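You operate a simulated robot arm through the tools that you are given. There is no shell and no other tool.

You run a simulated robot arm. Do the job below in one go: nothing can be reset, and whatever is moved stays where it is left.

TASK
Brush the crumbs on the wooden box into the bits drawer and shut it.
Fine: spill none; the red brush goes back. Set down upright: red brush. Where these are worked on the way, their far stop is far enough and under half their travel is too little: bits drawer. What is to be rubbed or washed off counts as gone when no trace of it is left.

It is judged by the outcome, as a careful person would: the job done as asked, and still so three seconds after it is handed in. It fails if anything else is knocked over, pushed out of place, dropped, spilled or broken.

THE ROBOT
A 7-joint arm with a two-finger parallel gripper, fixed in place. Base frame: the origin is at the foot of the arm, x ahead of it, y to its left, z up; the work surface is at about z = 43. Lengths are in cm, angles in degrees, forces in N, time in s.
With the tool pointing down near the work surface it reaches from about 10 to 70 cm from the base axis. Its first joint turns from -166.0 to 166.0 degrees. Payload 3.43 kg.
Tool frame: the origin (TCP) lies between the finger pads and is the grasp point; the fingertips stand 3.4 cm ahead of it; z points along the fingers, y is the line along which they close. Largest opening 12.8 cm; finger width 2.4, thickness 1.2; the body of the gripper, 4.8 by 13 cm, starts 9.6 cm behind the TCP.
Orientation is that of the tool frame in the base frame, as a unit quaternion [w, x, y, z]. With the fingers straight down and closing along the base's y, the tool's x points along the base's -x, its y along +y and its z along -z.

THE INTERFACE
- The arm moves only by the tool drive_tool. Its argument "increments" is text: rows parted by semicolons, each of 7 numbers parted by spaces: the shift along the base's x, y, z in cm, then the turn, a rotation vector about the base's x, y, z in degrees, then the gripper command, from -1 (fully open) to 1 (shut), values between in proportion. In form: dx dy dz ax ay az hand; .... A call has 1 to 20 rows; each row is the pose to reach, as a shift and turn from the pose commanded when the call began. Each row takes 0.2 s and may step no farther than 5 cm and 8.6 degrees from the row before; otherwise, or with a gripper value out of range, the whole call is refused. A pose out of reach is approached as far as the arm can. The call stops where the force on the tool passes 40 N (or 10 N more than at its start, if that is more) or the arm is blocked; 0.2 s more then pass. Each finger travels about 15.3 cm/s and halts on what it meets, pressing with about 27 N; the grip force reading is that of the motor and also rises with nothing between the fingers. The clock runs only during rows and for 0.2 s after the last one: add rows that repeat a pose to give the fingers time. The reply holds the time, the measured pose of the TCP, the force on the tool along the base axes, the opening and the grip force, in the units named above and with some noise, with the torque about the TCP (base axes, N m) and any sound that the robot's microphone picked up.
- Cameras (640 x 400 px; columns grow to the right, rows downward): "scene" is fixed at [5.08, -49.98, 133.77]; the picture's right is [0.27, -0.96, 0.00], its down [-0.85, -0.24, -0.46] and it looks along [0.44, 0.13, -0.89] (base axes); focal length 321 px, centre (320, 200). "wrist" rides on the gripper at [7.6, -1.1, -16] in the tool frame; the picture's right is [0.15, 0.99, 0.00], its down [-0.88, 0.13, -0.46] and it looks along [-0.45, 0.07, 0.89] (tool axes); focal length 234 px, centre (320, 200). There is no depth. A picture from a camera that has moved, and an enlarged one, comes with that camera's place and axes in the base frame and with its lens.
- camera(camera): a new picture of that camera. It takes no simulated time.
- close_up(camera, box): a new picture of the part [left, top, right, bottom] of that camera's present view, enlarged. It takes no simulated time.
- finish_job(): hands the job in; it is judged then, once.

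Nothing tells you positions but the pictures and the camera data. Unless the task says otherwise, let go and move clear before handing in.

The tools are called after "Call:" as name(argument=value, ...) on one line, values as JSON. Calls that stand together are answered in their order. drive_tool: Moves the arm, as the interface text tells. Its arguments: {"type":"object","properties":{"increments":{"type":"string"}},"required":["increments"]} The other tools are called the same way: camera (camera) takes a picture; close_up (camera, box) takes an enlarged picture of a part of a camera's view; finish_job () hands the job in.

At the start:

```text
time: 0.0
ee_pos: [38.73, -35.81, 89.33]
orientation: [0.0, 0.0, 1.0, 0.0]
wrist_force: [0.0, 0.3, -0.1]
torque: [-0.02, 0.02, -0.02]
gripper_width: 12.79
grasp_force: 0.0
```

scene: 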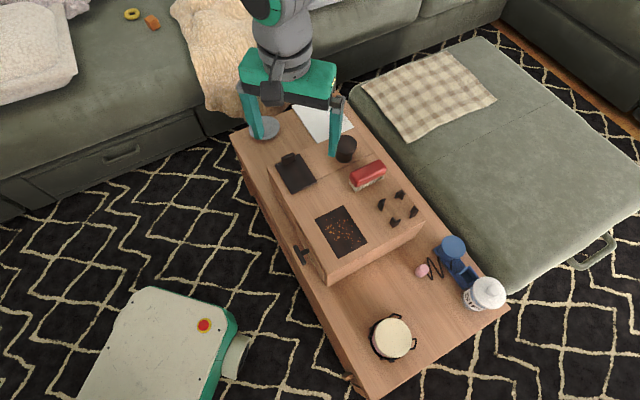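
wrist: 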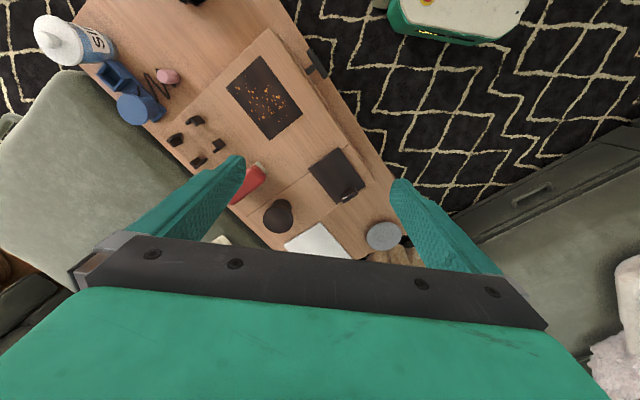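

I see a wooden box on a low table with a dark patch of crumbs, a red brush, a black object and a drawer handle on its front side. I'll look closer before moving.

Call:
close_up(camera="scene", box=[220, 90, 440, 290])

Call:
close_up(camera="wrist", box=[120, 0, 440, 260])

Call:
close_up(camera="scene", box=[270, 190, 390, 290])

Call:
close_up(camera="scene", box=[320, 130, 440, 240])

```text
2.00 times, centred on (330, 190) of scene
camera zoom: at [5.08, -49.98, 133.77], right [0.27, -0.96, 0.0], down [-0.85, -0.24, -0.46], along [0.44, 0.13, -0.89], focal length 642 px, centre (300, 220)
```

zoom: 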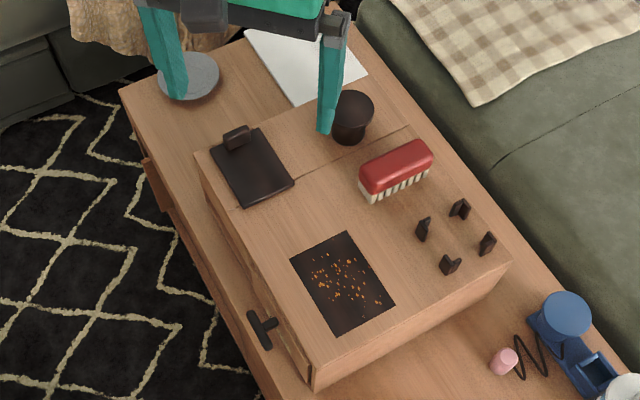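

```text
1.54 times, centred on (280, 130) of wrist
camera zoom: at [31.13, -36.99, 105.16], right [-0.15, 0.99, 0.0], down [0.88, 0.13, 0.46], along [0.45, 0.07, -0.89], focal length 360 px, centre (382, 308)
```

zoom: 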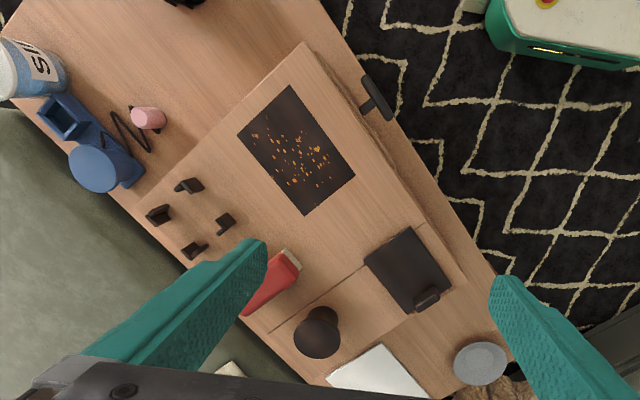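

```text
4.00 times, centred on (330, 240) of scene
camera zoom: at [5.08, -49.98, 133.77], right [0.27, -0.96, 0.0], down [-0.85, -0.24, -0.46], along [0.44, 0.13, -0.89], focal length 1284 px, centre (280, 40)
```

zoom: 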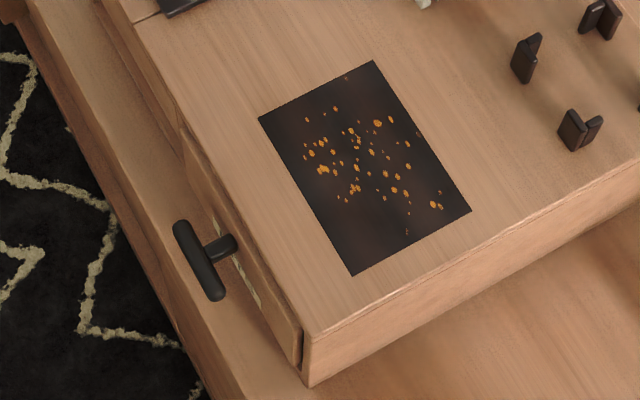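

```text
3.64 times, centred on (380, 185) of scene
camera zoom: at [5.08, -49.98, 133.77], right [0.27, -0.96, 0.0], down [-0.85, -0.24, -0.46], along [0.44, 0.13, -0.89], focal length 1167 px, centre (102, 254)
```

zoom: 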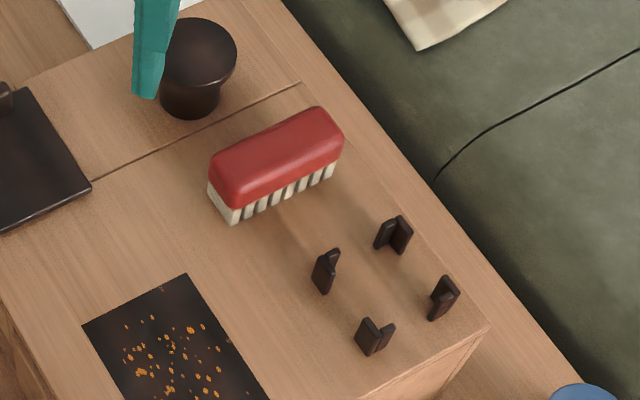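

I take the box top to be at about z≈58, turned about 45°, with the drawer front facing the arm's base. I'll raise my certainty by bringing the wrist camera to look at the drawer front.

Call:
drive_tool(increments="-2.4 0.5 -2 0 0 -7.5 -1; -4.8 1 -4 0 0 -15 -1; -7.2 1.5 -6 0 0 -22.5 -1; -9.6 2 -8 0 0 -30 -1; -12 2.5 -10 0 0 -37.5 -1; -14 3 -12 0 0 -45 -1; -14 3 -12 0 0 -45 -1")

Call:
camera(camera="wrist")

Call:
camera(camera="scene")

```text
time: 1.6
ee_pos: [24.63, -32.68, 77.18]
orientation: [0.0, 0.383, 0.924, -0.001]
wrist_force: [-0.6, -0.3, 0.0]
torque: [0.0, 0.03, -0.01]
gripper_width: 12.82
grasp_force: 0.1
```

```text
taken
camera wrist: at [18.52, -28.35, 93.12], right [0.6, 0.8, 0.0], down [0.71, -0.53, 0.46], along [0.37, -0.27, -0.89], focal length 234 px, centre (320, 200)
```

wrist: 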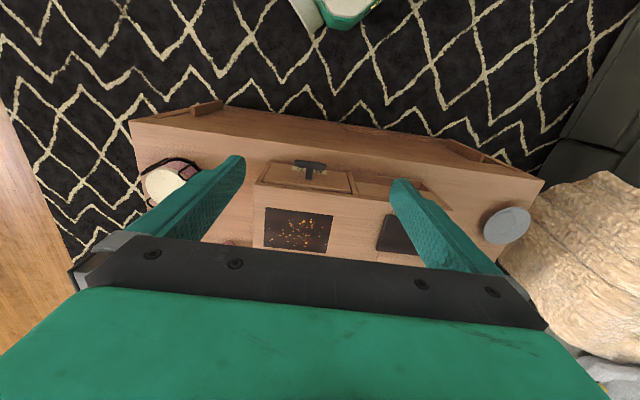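

```text
taken
```

scene: 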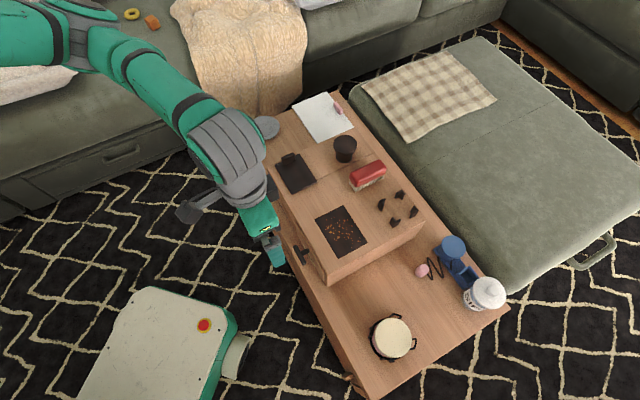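

Call:
close_up(camera="wrist", box=[220, 130, 420, 255])

Call:
close_up(camera="wrist", box=[250, 150, 370, 225])

Call:
close_up(camera="scene", box=[260, 80, 430, 200])

Call:
close_up(camera="scene", box=[340, 150, 430, 230])

```text
3.20 times, centred on (320, 192) of wrist
camera zoom: at [18.52, -28.35, 93.12], right [0.6, 0.8, 0.0], down [0.71, -0.53, 0.46], along [0.37, -0.27, -0.89], focal length 749 px, centre (320, 224)
```

zoom: 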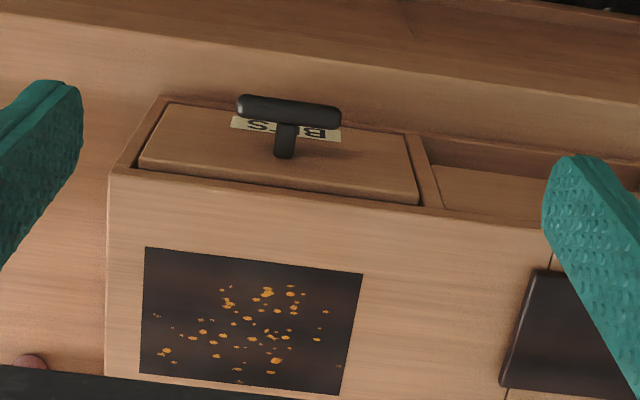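

```text
5.33 times, centred on (310, 188) of wrist
camera zoom: at [18.52, -28.35, 93.12], right [0.6, 0.8, 0.0], down [0.71, -0.53, 0.46], along [0.37, -0.27, -0.89], focal length 1249 px, centre (373, 267)
```

zoom: 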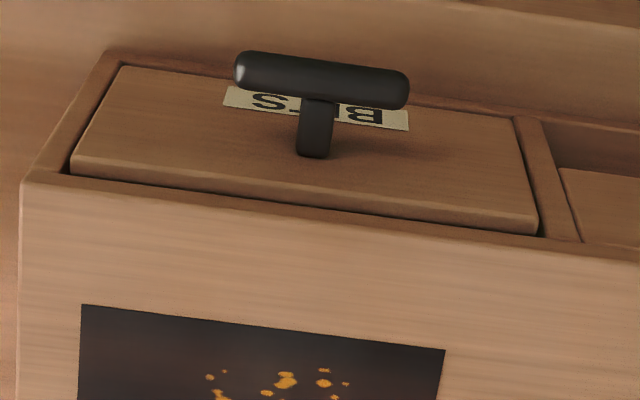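

```text
3.33 times, centred on (345, 140) of scene
camera zoom: at [5.08, -49.98, 133.77], right [0.27, -0.96, 0.0], down [-0.85, -0.24, -0.46], along [0.44, 0.13, -0.89], focal length 1070 px, centre (237, 400)
```

zoom: 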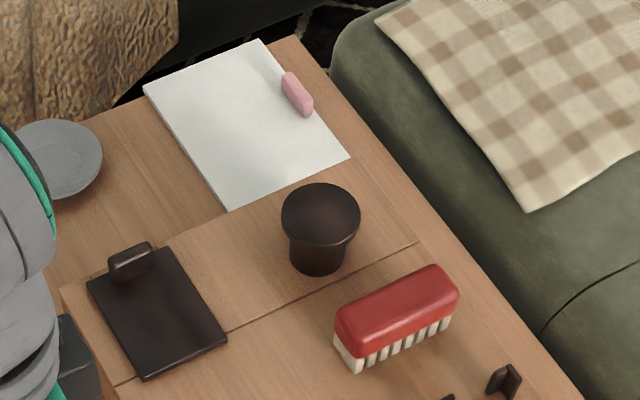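

```text
5.00 times, centred on (385, 190) of scene
camera zoom: at [5.08, -49.98, 133.77], right [0.27, -0.96, 0.0], down [-0.85, -0.24, -0.46], along [0.44, 0.13, -0.89], focal length 1605 px, centre (-5, 250)
```

zoom: 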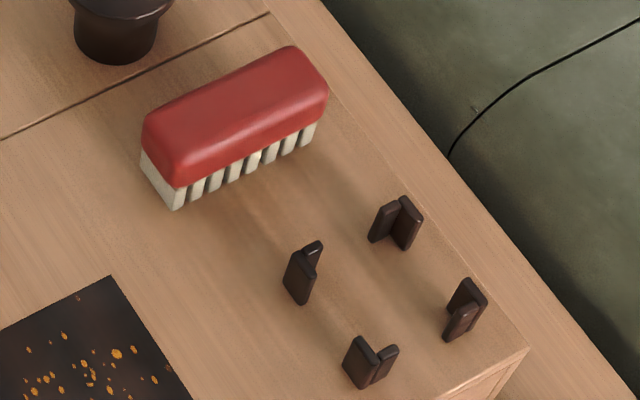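

The box is turned exactly 45°, the drawer front is labelled BITS, and its T-handle's crossbar is about 6 cm long at roughly (28, -37.5, 53.6). I'll hover just above the handle with the fingers straddling the crossbar's ends and check the alignment.

Call:
drive_tool(increments="0.9 -1.2 -4 0 0 0 -1; 1.8 -2.4 -8 0 0 0 -1; 2.7 -3.6 -12 0 0 0 -1; 3.5 -4.7 -15.3 0 0 0 -1; 3.5 -4.7 -15.3 0 0 0 -1")

Call:
camera(camera="wrist")

Call:
camera(camera="scene")

```text
time: 2.8
ee_pos: [28.12, -37.53, 61.89]
orientation: [0.0, 0.383, 0.924, -0.001]
wrist_force: [-0.1, -0.3, 0.4]
torque: [-0.02, 0.02, -0.02]
gripper_width: 12.8
grasp_force: 0.0
```

```text
taken
camera wrist: at [22.0, -33.12, 77.79], right [0.6, 0.8, 0.0], down [0.71, -0.53, 0.46], along [0.37, -0.27, -0.89], focal length 234 px, centre (320, 200)
```

wrist: 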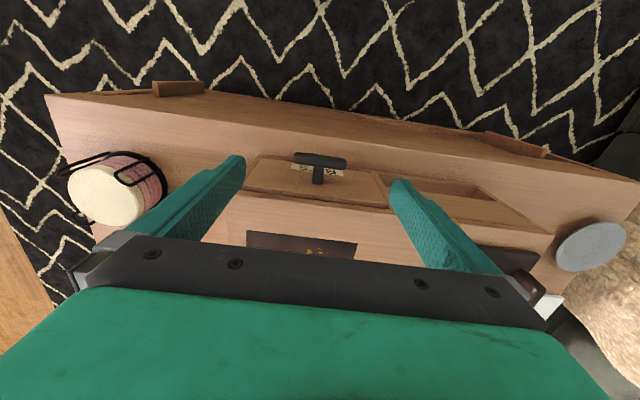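

```text
taken
```

scene: 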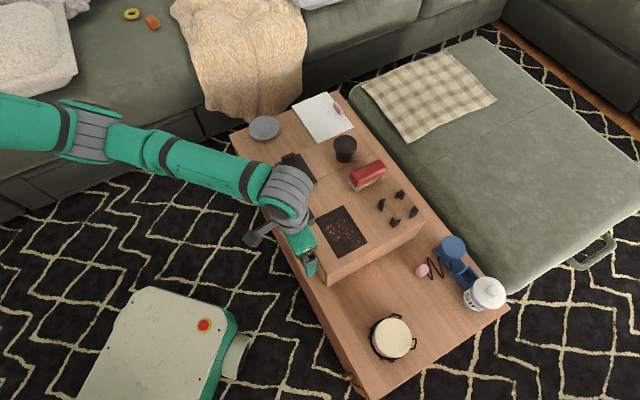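

Call:
close_up(camera="wrist", box=[240, 130, 400, 230])

Call:
close_up(camera="scene", box=[270, 200, 350, 290])

```text
4.00 times, centred on (320, 180) of wrist
camera zoom: at [22.0, -33.12, 77.79], right [0.6, 0.8, 0.0], down [0.71, -0.53, 0.46], along [0.37, -0.27, -0.89], focal length 937 px, centre (320, 280)
```

zoom: 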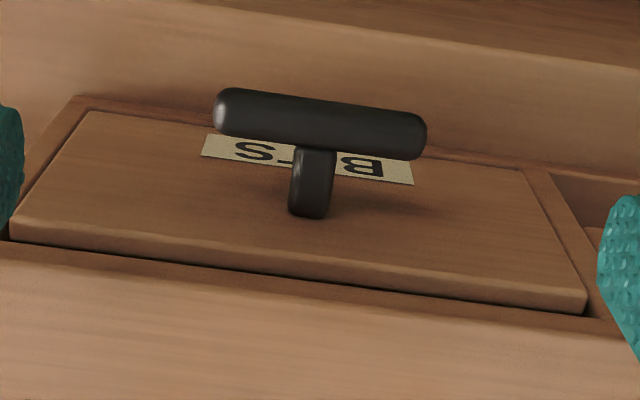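

```text
4.44 times, centred on (310, 245) of scene
camera zoom: at [5.08, -49.98, 133.77], right [0.27, -0.96, 0.0], down [-0.85, -0.24, -0.46], along [0.44, 0.13, -0.89], focal length 1426 px, centre (364, 0)
```

zoom: 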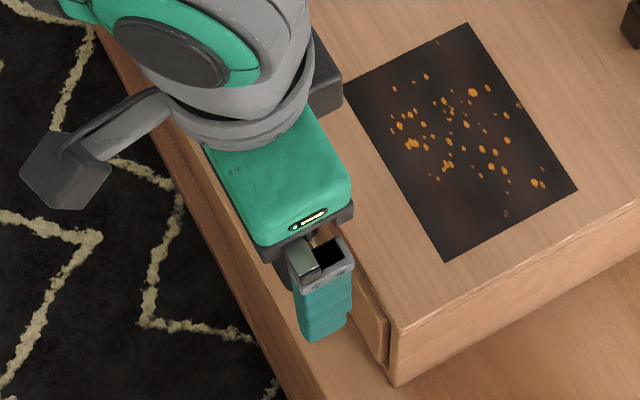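

The handle sits centred between the fingers (crossbar at about (28.4, -37.75, 53)). I'll lower over the crossbar and grip its two ends.

Call:
drive_tool(increments="0.3 -0.2 -3 0 0 0 -1; 0.3 -0.2 -6 0 0 0 -1; 0.3 -0.2 -9 0 0 0 -1; 0.3 -0.2 -9 0 0 0 -1")

Call:
camera(camera="wrist")

```text
time: 3.8
ee_pos: [28.36, -37.79, 52.92]
orientation: [0.0, 0.383, 0.924, -0.001]
wrist_force: [0.2, 1.4, 0.2]
torque: [0.01, -0.03, 0.01]
gripper_width: 12.77
grasp_force: 0.2
```

```text
taken
camera wrist: at [22.29, -33.28, 68.83], right [0.6, 0.8, 0.0], down [0.71, -0.53, 0.46], along [0.37, -0.27, -0.89], focal length 234 px, centre (320, 200)
```

wrist: 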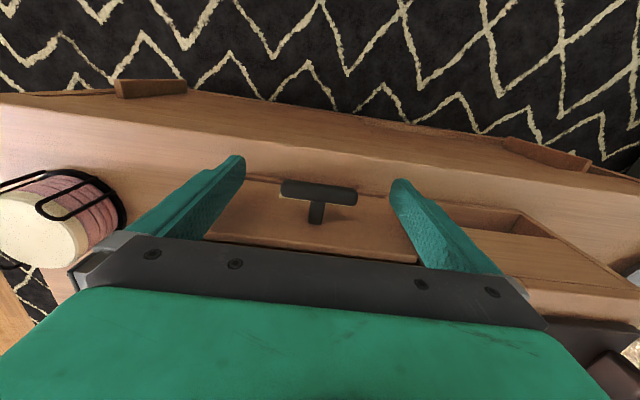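

The crossbar lies right at the grasp point. I'll close the fingers on its ends.

Call:
drive_tool(increments="0 0 0 0 0 0 0.2; 0 0 0 0 0 0 0.5; 0 0 0 0 0 0 1; 0 0 0 0 0 0 1; 0 0 0 0 0 0 1")

Call:
close_up(camera="wrist", box=[220, 130, 420, 255])

```text
time: 5.0
ee_pos: [28.28, -37.82, 53.02]
orientation: [0.0, 0.383, 0.924, -0.001]
wrist_force: [0.1, -0.4, -0.7]
torque: [-0.16, -0.1, -0.04]
gripper_width: 5.99
grasp_force: 27.1
```

```text
3.20 times, centred on (320, 192) of wrist
camera zoom: at [22.27, -33.29, 68.85], right [0.6, 0.8, 0.0], down [0.71, -0.53, 0.46], along [0.37, -0.27, -0.89], focal length 749 px, centre (320, 224)
```

zoom: 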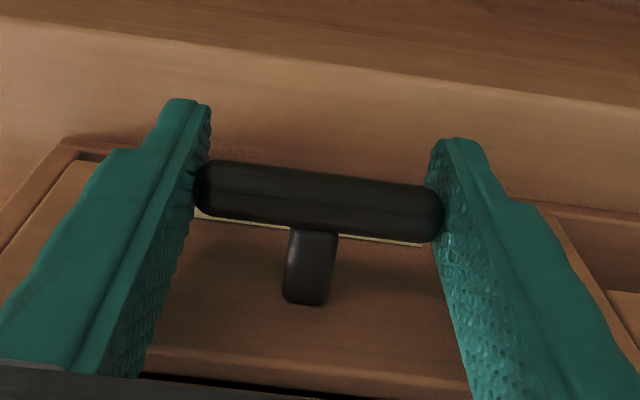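

The grip is firm (opening 6 cm). I'll pull the drawer slowly along (-x, +y).

Call:
drive_tool(increments="-0.35 0.35 0 0 0 0 1; -0.7 0.7 0 0 0 0 1; -1.2 1.2 0 0 0 0 1; -1.8 1.8 0 0 0 0 1; -2.4 2.4 0 0 0 0 1; -3 3 0 0 0 0 1; -3.6 3.6 0 0 0 0 1; -4.2 4.2 0 0 0 0 1")

Call:
camera(camera="wrist")

```text
time: 6.8
ee_pos: [24.26, -33.52, 52.91]
orientation: [0.001, 0.383, 0.924, 0.0]
wrist_force: [-2.2, -2.0, 2.5]
torque: [0.18, 0.51, -0.36]
gripper_width: 6.0
grasp_force: 26.6
```

```text
taken
camera wrist: at [18.16, -29.04, 68.86], right [0.6, 0.8, 0.0], down [0.71, -0.53, 0.46], along [0.37, -0.27, -0.89], focal length 234 px, centre (320, 200)
```

wrist: 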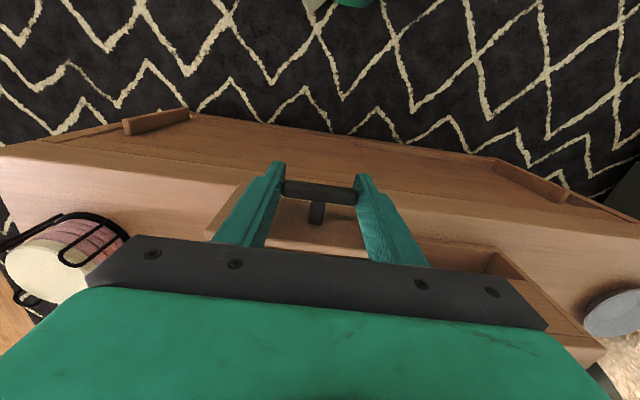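

The drawer follows the pull (about 6 cm so far). I'll keep pulling toward its stop.

Call:
drive_tool(increments="-0.5 0.5 0 0 0 0 1; -1 1 0 0 0 0 1; -1.5 1.5 0 0 0 0 1; -2 2 0 0 0 0 1; -2.5 2.5 0 0 0 0 1; -3 3 0 0 0 0 1; -3.5 3.5 0 0 0 0 1")

Call:
camera(camera="wrist")

Call:
camera(camera="scene")

```text
time: 8.4
ee_pos: [20.56, -30.02, 52.82]
orientation: [0.0, 0.383, 0.924, 0.0]
wrist_force: [0.3, 0.4, -0.2]
torque: [-0.03, -0.25, -0.4]
gripper_width: 5.99
grasp_force: 26.8
```

```text
taken
camera wrist: at [14.65, -25.52, 68.88], right [0.6, 0.8, 0.0], down [0.71, -0.53, 0.46], along [0.37, -0.27, -0.89], focal length 234 px, centre (320, 200)
```

wrist: 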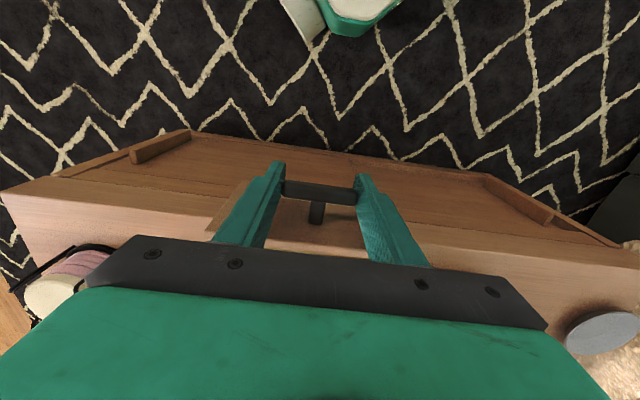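

```text
taken
```

scene: 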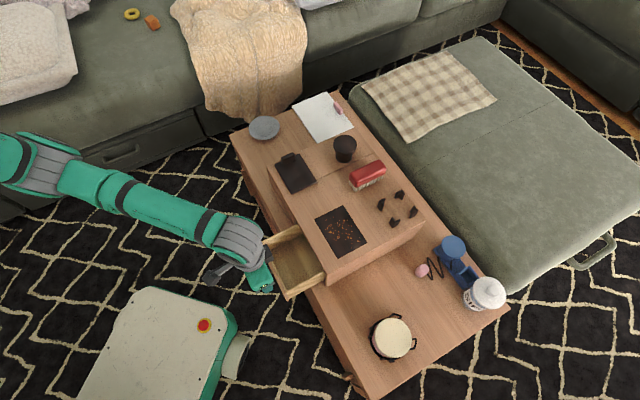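

About 11 cm open now with low resistance. I'll go on slowly, watching the force for the stop.

Call:
drive_tool(increments="-0.3 0.3 0 0 0 0 1; -0.6 0.6 0 0 0 0 1; -0.9 0.9 0 0 0 0 1; -1.2 1.2 0 0 0 0 1; -1.5 1.5 0 0 0 0 1; -1.8 1.8 0 0 0 0 1")

Call:
close_up(camera="scene", box=[220, 190, 380, 310])

```text
time: 9.8
ee_pos: [19.1, -28.31, 52.91]
orientation: [0.002, 0.382, 0.924, 0.0]
wrist_force: [14.1, -9.2, 0.4]
torque: [-0.32, -0.4, -0.22]
gripper_width: 5.98
grasp_force: 27.0
```

```text
3.33 times, centred on (300, 250) of scene
camera zoom: at [5.08, -49.98, 133.77], right [0.27, -0.96, 0.0], down [-0.85, -0.24, -0.46], along [0.44, 0.13, -0.89], focal length 1070 px, centre (387, 33)
```

zoom: 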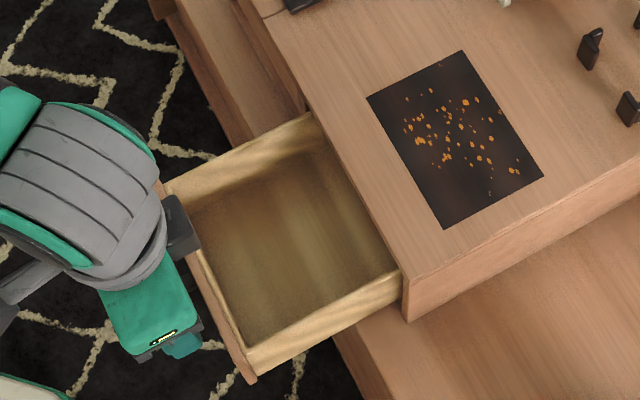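

The force rose to about 17 N after ~13 cm of travel, so the drawer is at its far stop. I'll ease off, let go, and rise straight up.

Call:
drive_tool(increments="0.1 -0.1 0 0 0 0 1; 0.1 -0.1 0 0 0 0 0.2; 0.1 -0.1 0 0 0 0 -0.5; 0.1 -0.1 0 0 0 0 -0.5; 0.1 -0.1 3 0 0 0 -0.5; 0.1 -0.1 7 0 0 0 -0.5; 0.1 -0.1 11 0 0 0 -0.5; 0.1 -0.1 15 0 0 0 -0.5; 0.1 -0.1 19 0 0 0 -0.5; 0.1 -0.1 23 0 0 0 -0.5; 0.1 -0.1 23 0 0 0 -0.5")

Call:
camera(camera="wrist")

Call:
camera(camera="scene")

```text
time: 12.2
ee_pos: [19.0, -28.35, 76.05]
orientation: [0.0, 0.383, 0.924, 0.0]
wrist_force: [0.6, 0.4, 0.1]
torque: [0.02, 0.0, 0.01]
gripper_width: 9.59
grasp_force: 0.0
```

```text
taken
camera wrist: at [13.01, -23.82, 91.91], right [0.6, 0.8, 0.0], down [0.71, -0.53, 0.46], along [0.37, -0.27, -0.89], focal length 234 px, centre (320, 200)
```

wrist: 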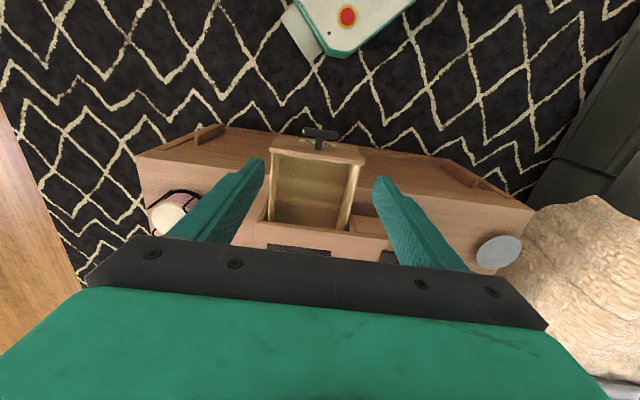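

```text
taken
```

scene: 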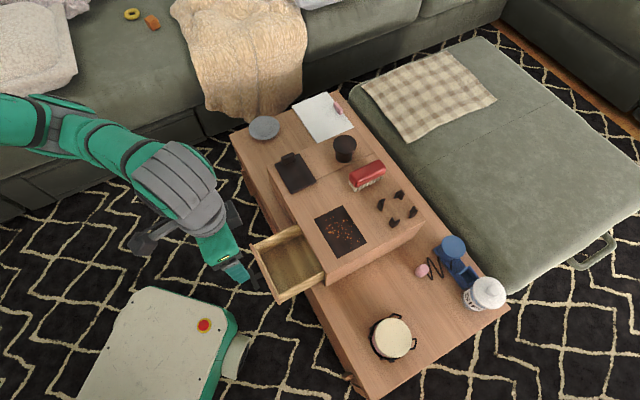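

The drawer is open and stays there. Next I'll move over toward the brush to see it from above with the wrist camera.

Call:
drive_tool(increments="3.5 -2.2 0 0 0 0 -0.5; 7 -4.4 0 0 0 0 -0.5; 10.5 -6.6 0 0 0 0 -0.5; 14 -8.8 0 0 0 0 -0.5; 17.5 -11 0 0 0 0 -0.5; 21 -13.2 0 0 0 0 -0.5; 25 -16 0 0 0 0 -0.5; 25 -16 0 0 0 0 -0.5")

Call:
camera(camera="wrist")

Call:
camera(camera="scene")

```text
time: 14.0
ee_pos: [44.16, -44.24, 75.96]
orientation: [0.0, 0.383, 0.924, 0.0]
wrist_force: [-0.2, -0.3, -0.1]
torque: [-0.01, -0.02, 0.0]
gripper_width: 9.6
grasp_force: 0.0
```

```text
taken
camera wrist: at [38.01, -39.7, 91.9], right [0.6, 0.8, 0.0], down [0.71, -0.53, 0.46], along [0.37, -0.27, -0.89], focal length 234 px, centre (320, 200)
```

wrist: 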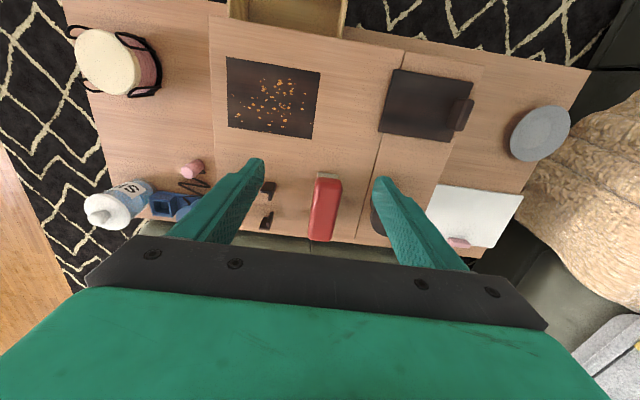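

```text
taken
```

scene: 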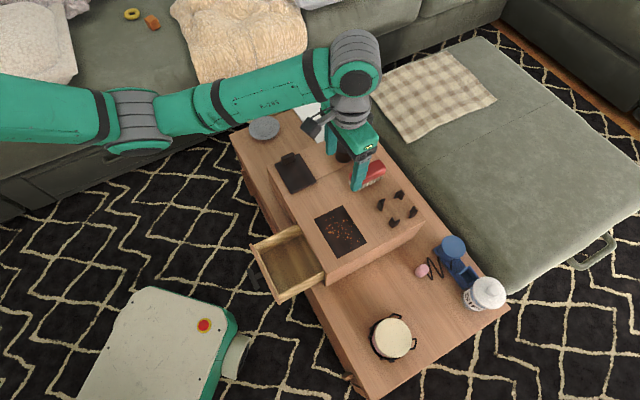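

Call:
close_up(camera="wrist", box=[240, 150, 400, 250])

Call:
close_up(camera="wrist", box=[200, 40, 360, 140])

```text
4.00 times, centred on (320, 200) of wrist
camera zoom: at [38.01, -39.7, 91.9], right [0.6, 0.8, 0.0], down [0.71, -0.53, 0.46], along [0.37, -0.27, -0.89], focal length 937 px, centre (320, 200)
```

zoom: 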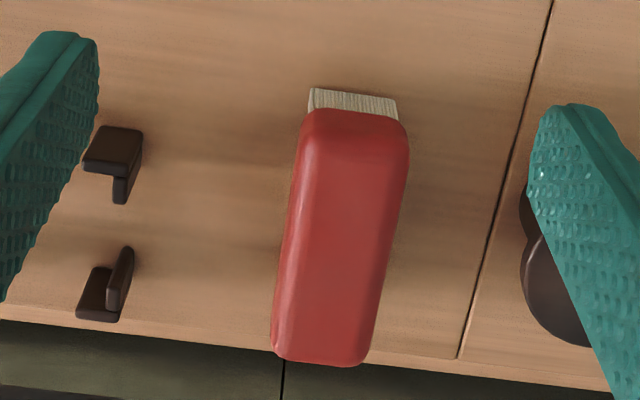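

```text
4.00 times, centred on (280, 90) of wrist
camera zoom: at [38.01, -39.7, 91.9], right [0.6, 0.8, 0.0], down [0.71, -0.53, 0.46], along [0.37, -0.27, -0.89], focal length 937 px, centre (480, 640)
```

zoom: 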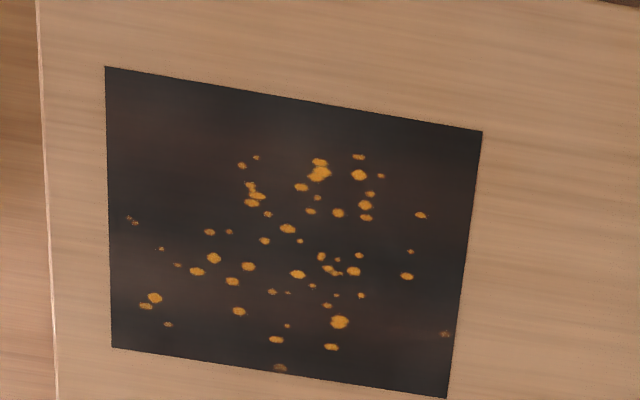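

The brush lies with its long axis along the drawer direction, centre about (52.4, -49.5), close to the arm's reach limit; a dark cup stands beside it so I'll keep the opening narrow. I'll hover above the brush's centre and check whether the arm really gets there.

Call:
drive_tool(increments="2 -1.3 -1.5 0 0 0 0; 4 -2.6 -3 0 0 0 0; 6 -3.9 -4.5 0 0 0 0; 8.3 -5.08 -6 0 0 0 0; 8.3 -5.08 -6 0 0 0 0; 8.3 -5.08 -6 0 0 0 0")

Call:
camera(camera="wrist")

Call:
camera(camera="scene")

```text
time: 15.4
ee_pos: [52.4, -49.32, 70.02]
orientation: [0.0, 0.383, 0.924, 0.0]
wrist_force: [0.9, 0.1, 0.3]
torque: [0.0, 0.0, 0.03]
gripper_width: 6.41
grasp_force: 0.1
```

```text
taken
camera wrist: at [46.28, -44.82, 85.93], right [0.6, 0.8, 0.0], down [0.71, -0.53, 0.46], along [0.37, -0.27, -0.89], focal length 234 px, centre (320, 200)
```

wrist: 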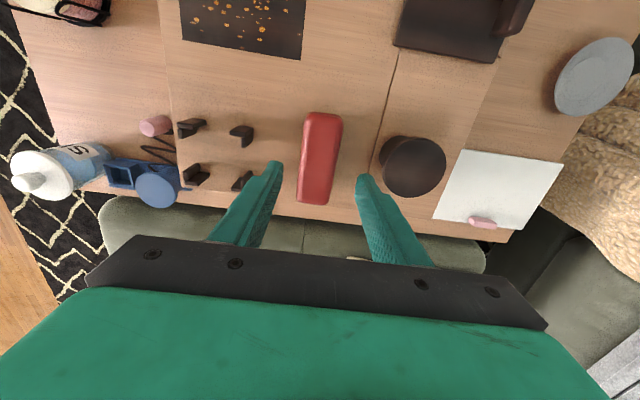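

```text
taken
```

scene: 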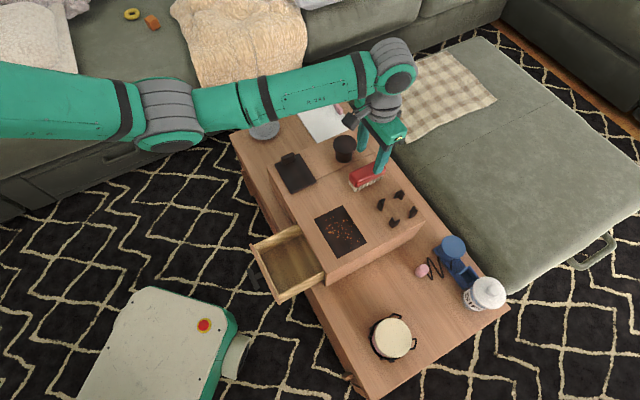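

Call:
close_up(camera="wrist", box=[230, 95, 470, 245])

Call:
close_up(camera="scene", box=[320, 110, 420, 200])

```text
2.67 times, centred on (350, 170) of wrist
camera zoom: at [46.28, -44.82, 85.93], right [0.6, 0.8, 0.0], down [0.71, -0.53, 0.46], along [0.37, -0.27, -0.89], focal length 624 px, centre (240, 280)
```

zoom: 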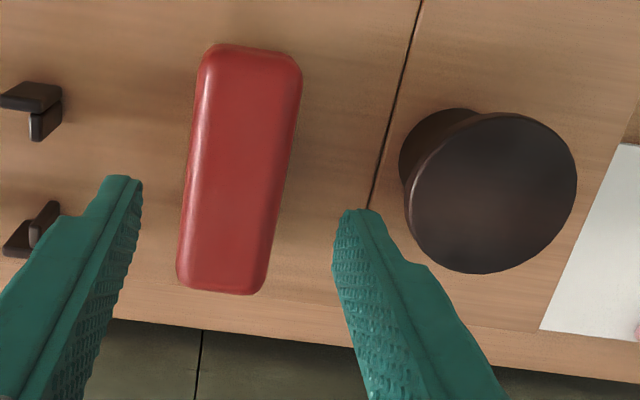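

```text
4.44 times, centred on (370, 155) of scene
camera zoom: at [5.08, -49.98, 133.77], right [0.27, -0.96, 0.0], down [-0.85, -0.24, -0.46], along [0.44, 0.13, -0.89], focal length 1426 px, centre (98, 400)
```

zoom: 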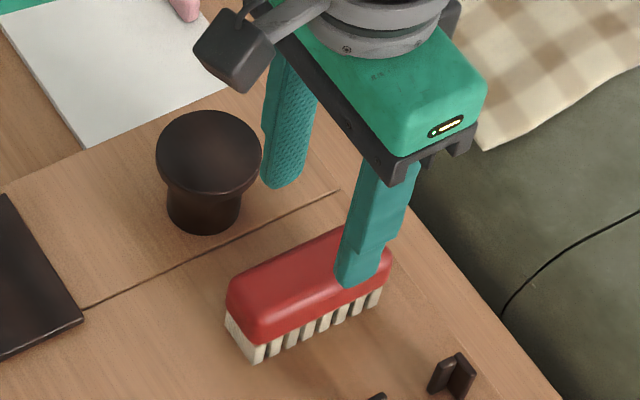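

The arm reaches it and the fingers clear both the brush and the cup. I'll lower over the brush until the fingertips are about 1.5 cm above the box top.

Call:
drive_tool(increments="0 0 -2 0 0 0 0; 0 0 -4 0 0 0 0; 0 0 -6 0 0 0 0; 0 0 -7.4 0 0 0 0; 0 0 -7.4 0 0 0 0")

Call:
close_up(camera="wrist", box=[200, 95, 440, 245])

Call:
close_up(camera="scene", box=[320, 110, 420, 200])

```text
time: 16.6
ee_pos: [52.33, -49.44, 62.52]
orientation: [-0.001, 0.383, 0.924, 0.0]
wrist_force: [-0.2, -0.6, 0.2]
torque: [0.0, 0.0, 0.0]
gripper_width: 6.39
grasp_force: 0.0
```

```text
2.67 times, centred on (320, 170) of wrist
camera zoom: at [46.28, -44.87, 78.44], right [0.6, 0.8, 0.0], down [0.71, -0.53, 0.46], along [0.37, -0.27, -0.89], focal length 624 px, centre (320, 280)
```

zoom: 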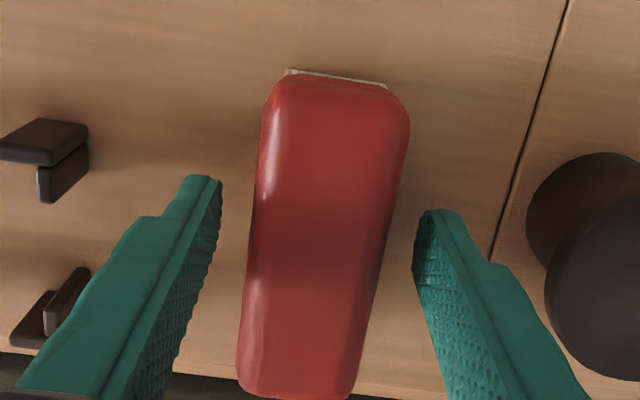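

```text
4.44 times, centred on (370, 155) of scene
camera zoom: at [5.08, -49.98, 133.77], right [0.27, -0.96, 0.0], down [-0.85, -0.24, -0.46], along [0.44, 0.13, -0.89], focal length 1426 px, centre (98, 400)
```

zoom: 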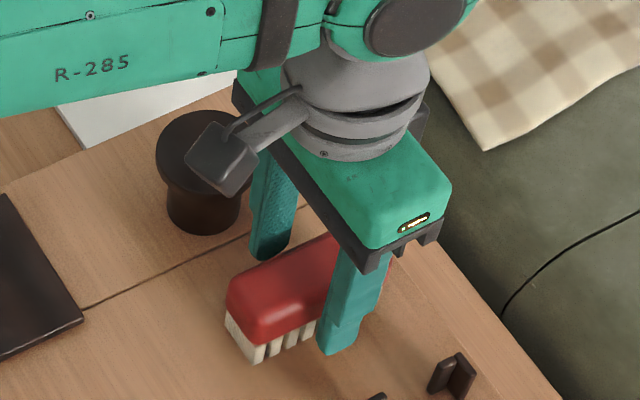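

The fingers straddle the brush evenly. I'll close on it.

Call:
drive_tool(increments="0 0 0 0 0 0 0.3; 0 0 0 0 0 0 0.6; 0 0 0 0 0 0 1; 0 0 0 0 0 0 1; 0 0 0 0 0 0 1")

Call:
close_up(camera="wrist", box=[200, 95, 440, 245])

```text
time: 17.8
ee_pos: [52.35, -49.4, 62.5]
orientation: [0.001, 0.382, 0.924, -0.001]
wrist_force: [0.0, -0.7, 0.1]
torque: [0.01, -0.03, -0.02]
gripper_width: 3.95
grasp_force: 26.8
```

```text
2.67 times, centred on (320, 170) of wrist
camera zoom: at [46.28, -44.87, 78.46], right [0.6, 0.8, 0.0], down [0.71, -0.53, 0.46], along [0.37, -0.27, -0.89], focal length 624 px, centre (320, 280)
```

zoom: 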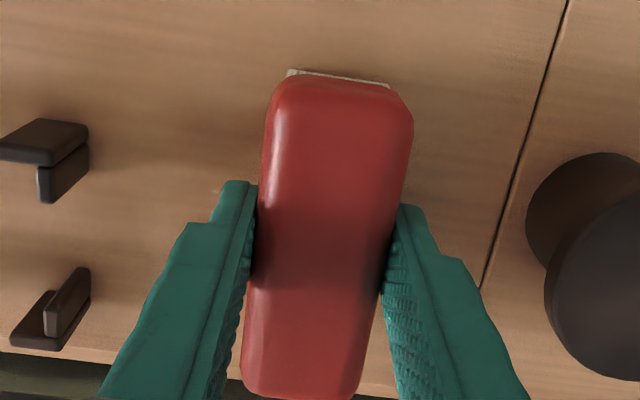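

The brush is held firmly (3.95 cm). I'll lift it clear and carry it, still in the same heading, to just beside the crumbs' outer side near the box's corner.

Call:
drive_tool(increments="0 0 1 0 0 0 1; 0 0 3 0 0 0 1; 0 0 6 0 0 0 1; -3 3 6 0 0 0 1; -6 6 6 0 0 0 1; -9 9 6 0 0 0 1; -12 6 6 0 0 0 1; -15 3 6 0 0 0 1; -18 0 6 0 0 0 1; -20.7 -2.7 6 0 0 0 1; -20.7 -2.7 6 0 0 0 1")

Call:
camera(camera="wrist")

Call:
camera(camera="scene")

```text
time: 20.2
ee_pos: [31.59, -52.22, 68.5]
orientation: [0.0, 0.383, 0.924, 0.0]
wrist_force: [0.1, -1.6, 0.4]
torque: [0.0, 0.01, -0.01]
gripper_width: 0.01
grasp_force: 27.4
```

```text
taken
camera wrist: at [25.55, -47.68, 84.43], right [0.6, 0.8, 0.0], down [0.71, -0.53, 0.46], along [0.37, -0.27, -0.89], focal length 234 px, centre (320, 200)
```

wrist: 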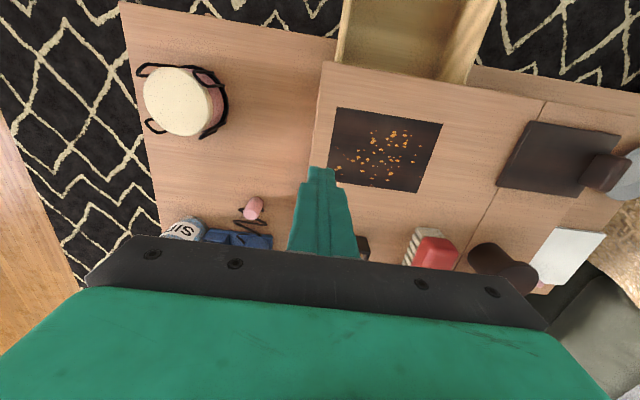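

```text
taken
```

scene: 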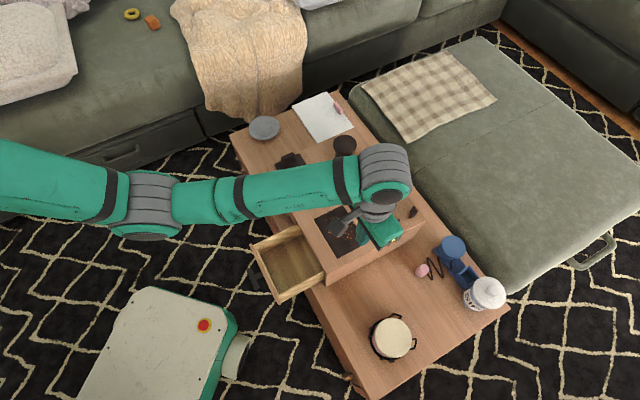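

The gripper came away empty: the brush slipped out. I'll check where and how the brush now lies.

Call:
close_up(camera="wrist", box=[370, 190, 530, 290])

Call:
close_up(camera="scene", box=[320, 120, 440, 220])

```text
4.00 times, centred on (450, 240) of wrist
camera zoom: at [25.55, -47.68, 84.43], right [0.6, 0.8, 0.0], down [0.71, -0.53, 0.46], along [0.37, -0.27, -0.89], focal length 937 px, centre (-200, 40)
```

zoom: 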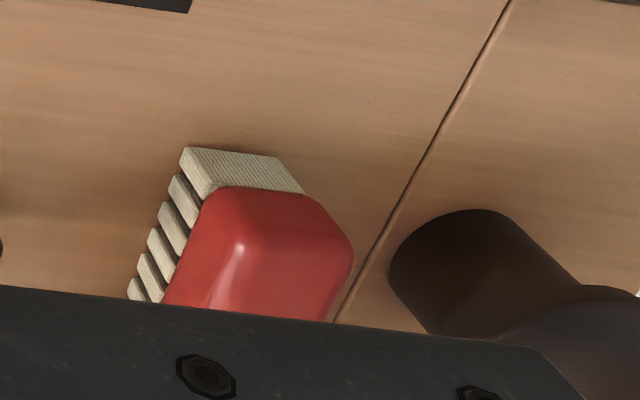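

```text
4.00 times, centred on (380, 170) of scene
camera zoom: at [5.08, -49.98, 133.77], right [0.27, -0.96, 0.0], down [-0.85, -0.24, -0.46], along [0.44, 0.13, -0.89], focal length 1284 px, centre (80, 320)
```

zoom: 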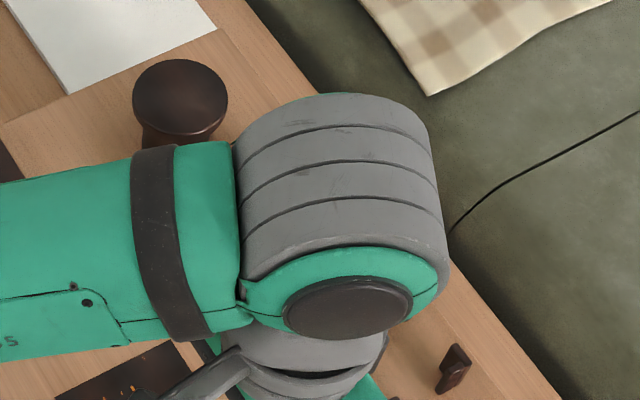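

The brush still stands upright where it was; my grip was too high on its rounded top and slid off. I'll go back above it and grip lower this time.

Call:
drive_tool(increments="2.7 2.7 1 0 0 0 1; 5.7 5.7 1.5 0 0 0 1; 8.7 8.7 1.5 0 0 0 0.5; 11.7 11.7 1.5 0 0 0 0; 14.7 8.7 1.5 0 0 0 0; 17.7 5.7 1.5 0 0 0 0; 20.7 2.7 1.5 0 0 0 0; 20.7 2.7 1.5 0 0 0 0")

Call:
close_up(camera="wrist", box=[230, 95, 470, 245])

Call:
close_up(camera="scene", box=[320, 110, 420, 200])

```text
time: 22.0
ee_pos: [52.34, -49.23, 69.97]
orientation: [0.0, 0.383, 0.924, -0.001]
wrist_force: [0.6, 1.0, 0.6]
torque: [0.03, 0.0, -0.01]
gripper_width: 6.37
grasp_force: 0.1
```

```text
2.67 times, centred on (350, 170) of wrist
camera zoom: at [46.31, -44.85, 85.83], right [0.6, 0.8, 0.0], down [0.71, -0.53, 0.46], along [0.37, -0.27, -0.89], focal length 624 px, centre (240, 280)
```

zoom: 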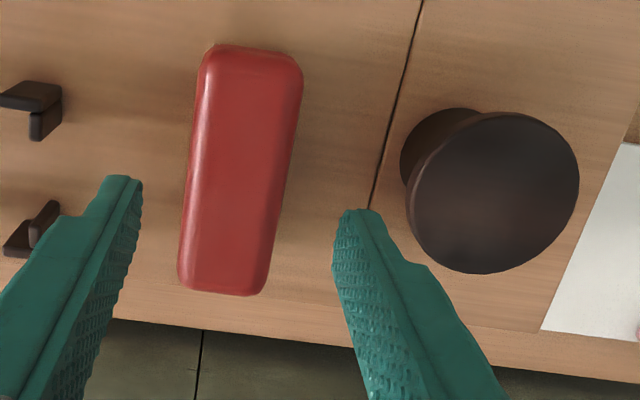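

```text
4.44 times, centred on (370, 155) of scene
camera zoom: at [5.08, -49.98, 133.77], right [0.27, -0.96, 0.0], down [-0.85, -0.24, -0.46], along [0.44, 0.13, -0.89], focal length 1426 px, centre (98, 400)
```

zoom: 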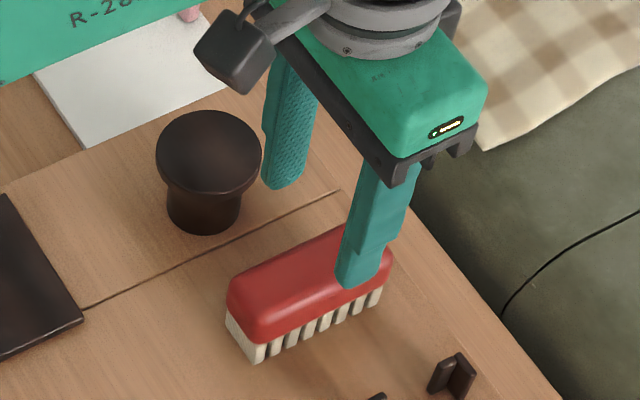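

The brush hasn't moved. I'll lower further than before (TCP to about 61.4) and check for contact force before gripping.

Call:
drive_tool(increments="0 0 -2.5 0 0 0 0; 0 0 -5 0 0 0 0; 0 0 -7 0 0 0 0; 0 0 -8 0 0 0 0; 0 0 -8.3 0 0 0 0; 0 0 -8.6 0 0 0 0; 0 0 -8.6 0 0 0 0")

Call:
close_up(camera="scene", box=[340, 140, 420, 210])

```text
time: 23.6
ee_pos: [52.29, -49.47, 61.4]
orientation: [0.0, 0.383, 0.924, 0.0]
wrist_force: [-0.5, 0.3, 0.0]
torque: [0.0, 0.0, 0.01]
gripper_width: 6.41
grasp_force: 0.1
```

```text
5.71 times, centred on (380, 175) of scene
camera zoom: at [5.08, -49.98, 133.77], right [0.27, -0.96, 0.0], down [-0.85, -0.24, -0.46], along [0.44, 0.13, -0.89], focal length 1834 px, centre (-23, 343)
```

zoom: 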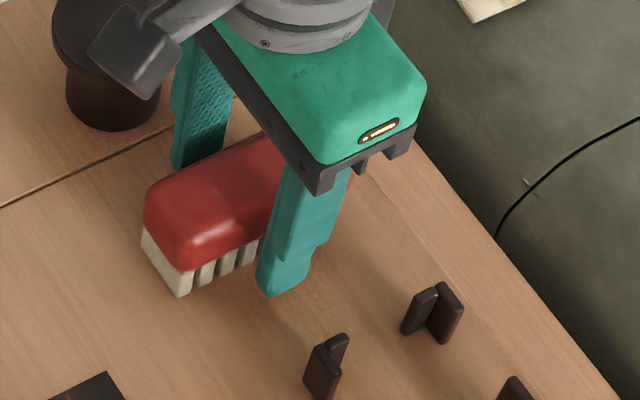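

No contact, and the grasp point is now level with the red body. I'll grip and lift just 1 cm slowly to test the hold.

Call:
drive_tool(increments="0 0 0 0 0 0 0.3; 0 0 0 0 0 0 0.6; 0 0 0 0 0 0 1; 0 0 0 0 0 0 1; 0 0 0 0 0 0 1; 0 0 0.2 0 0 0 1; 0 0 0.4 0 0 0 1; 0 0 0.6 0 0 0 1; 0 0 0.8 0 0 0 1; 0 0 1 0 0 0 1; 0 0 1 0 0 0 1")

Call:
close_up(camera="wrist", box=[200, 95, 440, 245])

Call:
close_up(camera="scene", box=[340, 140, 420, 210])

```text
time: 26.0
ee_pos: [52.37, -49.41, 62.38]
orientation: [0.0, 0.383, 0.924, -0.001]
wrist_force: [1.0, 1.0, -1.6]
torque: [0.0, -0.03, 0.05]
gripper_width: 3.93
grasp_force: 26.8
```

```text
2.67 times, centred on (320, 170) of wrist
camera zoom: at [46.28, -44.9, 78.37], right [0.6, 0.8, 0.0], down [0.71, -0.53, 0.46], along [0.37, -0.27, -0.89], focal length 624 px, centre (320, 280)
```

zoom: 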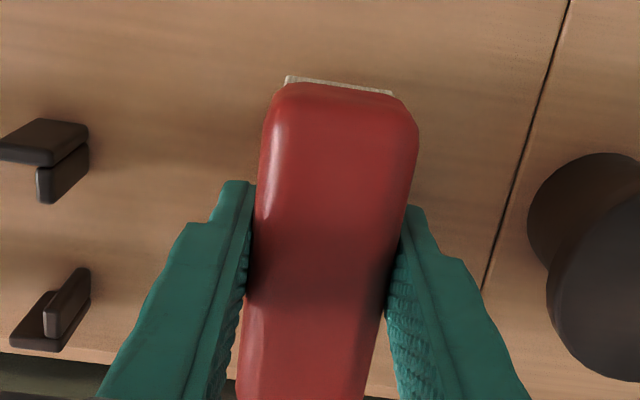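

```text
5.71 times, centred on (380, 175) of scene
camera zoom: at [5.08, -49.98, 133.77], right [0.27, -0.96, 0.0], down [-0.85, -0.24, -0.46], along [0.44, 0.13, -0.89], focal length 1834 px, centre (-23, 343)
```

zoom: 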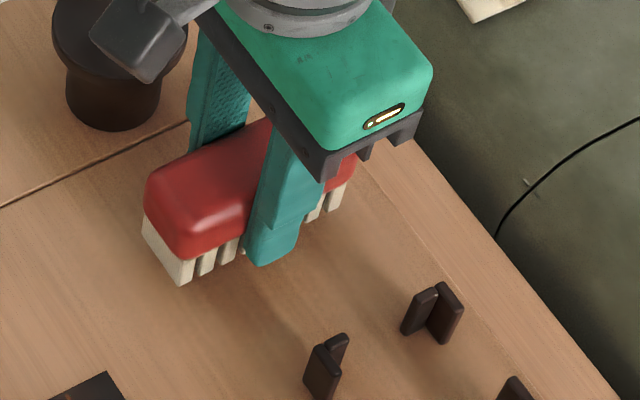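

The brush rises with the fingers now. I'll lift some more and check that the hold stays.

Call:
drive_tool(increments="0 0 0.4 0 0 0 1; 0 0 0.9 0 0 0 1; 0 0 1.4 0 0 0 1; 0 0 2 0 0 0 1; 0 0 2.7 0 0 0 1; 0 0 3.4 0 0 0 1; 0 0 4 0 0 0 1; 0 0 4 0 0 0 1")

Call:
close_up(camera="wrist", box=[200, 95, 440, 245])

Call:
close_up(camera="scene", box=[340, 140, 420, 210])

```text
time: 27.8
ee_pos: [52.31, -49.3, 66.45]
orientation: [0.0, 0.383, 0.924, 0.0]
wrist_force: [-0.2, -0.6, -1.5]
torque: [0.02, 0.01, -0.04]
gripper_width: 3.99
grasp_force: 27.0
```

```text
2.67 times, centred on (320, 170) of wrist
camera zoom: at [46.25, -44.85, 82.35], right [0.6, 0.8, 0.0], down [0.71, -0.53, 0.46], along [0.37, -0.27, -0.89], focal length 624 px, centre (320, 280)
```

zoom: 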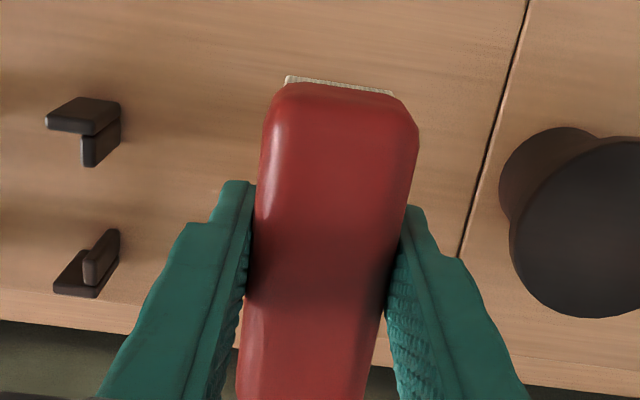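

```text
5.71 times, centred on (380, 175) of scene
camera zoom: at [5.08, -49.98, 133.77], right [0.27, -0.96, 0.0], down [-0.85, -0.24, -0.46], along [0.44, 0.13, -0.89], focal length 1834 px, centre (-23, 343)
```

zoom: 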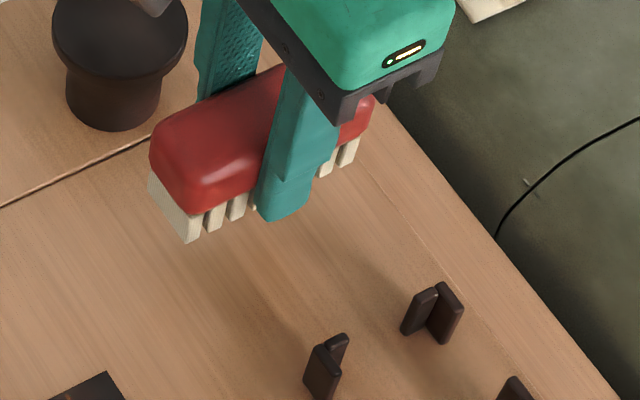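

The hold is secure, with the brush hanging straight. I'll carry it gently to beside the crumbs' outer edge near the box corner, for a short gathering stroke.

Call:
drive_tool(increments="-1 1 0 0 0 0 1; -2.8 2.8 0 0 0 0 1; -4.9 4.9 0 0 0 0 1; -7.1 7.1 0 0 0 0 1; -9.27 9.27 0 0 0 0 1; -11.65 6.89 0 0 0 0 1; -14.04 4.5 0 0 0 0 1; -16.42 2.12 0 0 0 0 1; -18.8 -0.27 0 0 0 0 1; -20.5 -1.97 0 0 0 0 1; -21.19 -2.65 0 0 0 0 1; -21.19 -2.65 0 0 0 0 1")

Call:
camera(camera="wrist")

Call:
close_up(camera="scene", box=[260, 170, 440, 300])

```text
time: 30.4
ee_pos: [31.17, -52.1, 66.41]
orientation: [-0.001, 0.383, 0.924, 0.0]
wrist_force: [0.2, -0.2, -1.2]
torque: [0.0, 0.03, 0.06]
gripper_width: 3.97
grasp_force: 27.1
```

```text
taken
camera wrist: at [25.07, -47.57, 82.31], right [0.6, 0.8, 0.0], down [0.71, -0.53, 0.46], along [0.37, -0.27, -0.89], focal length 234 px, centre (320, 200)
```

wrist: 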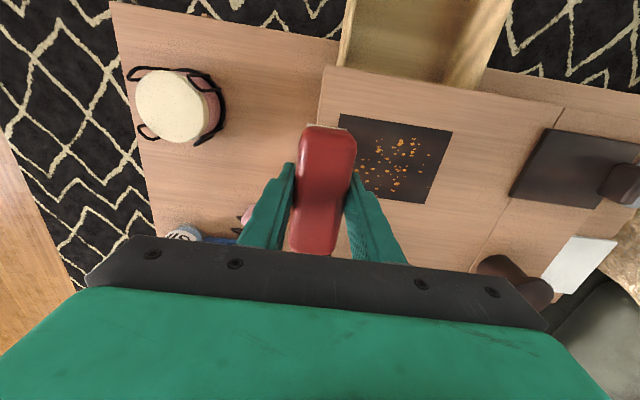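

```text
3.08 times, centred on (350, 235) of scene
camera zoom: at [5.08, -49.98, 133.77], right [0.27, -0.96, 0.0], down [-0.85, -0.24, -0.46], along [0.44, 0.13, -0.89], focal length 988 px, centre (228, 92)
```

zoom: 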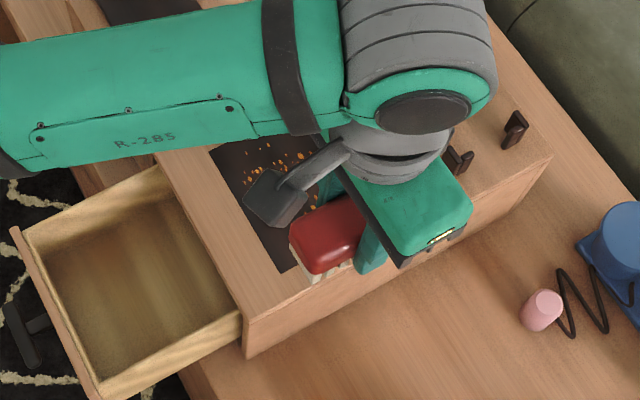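

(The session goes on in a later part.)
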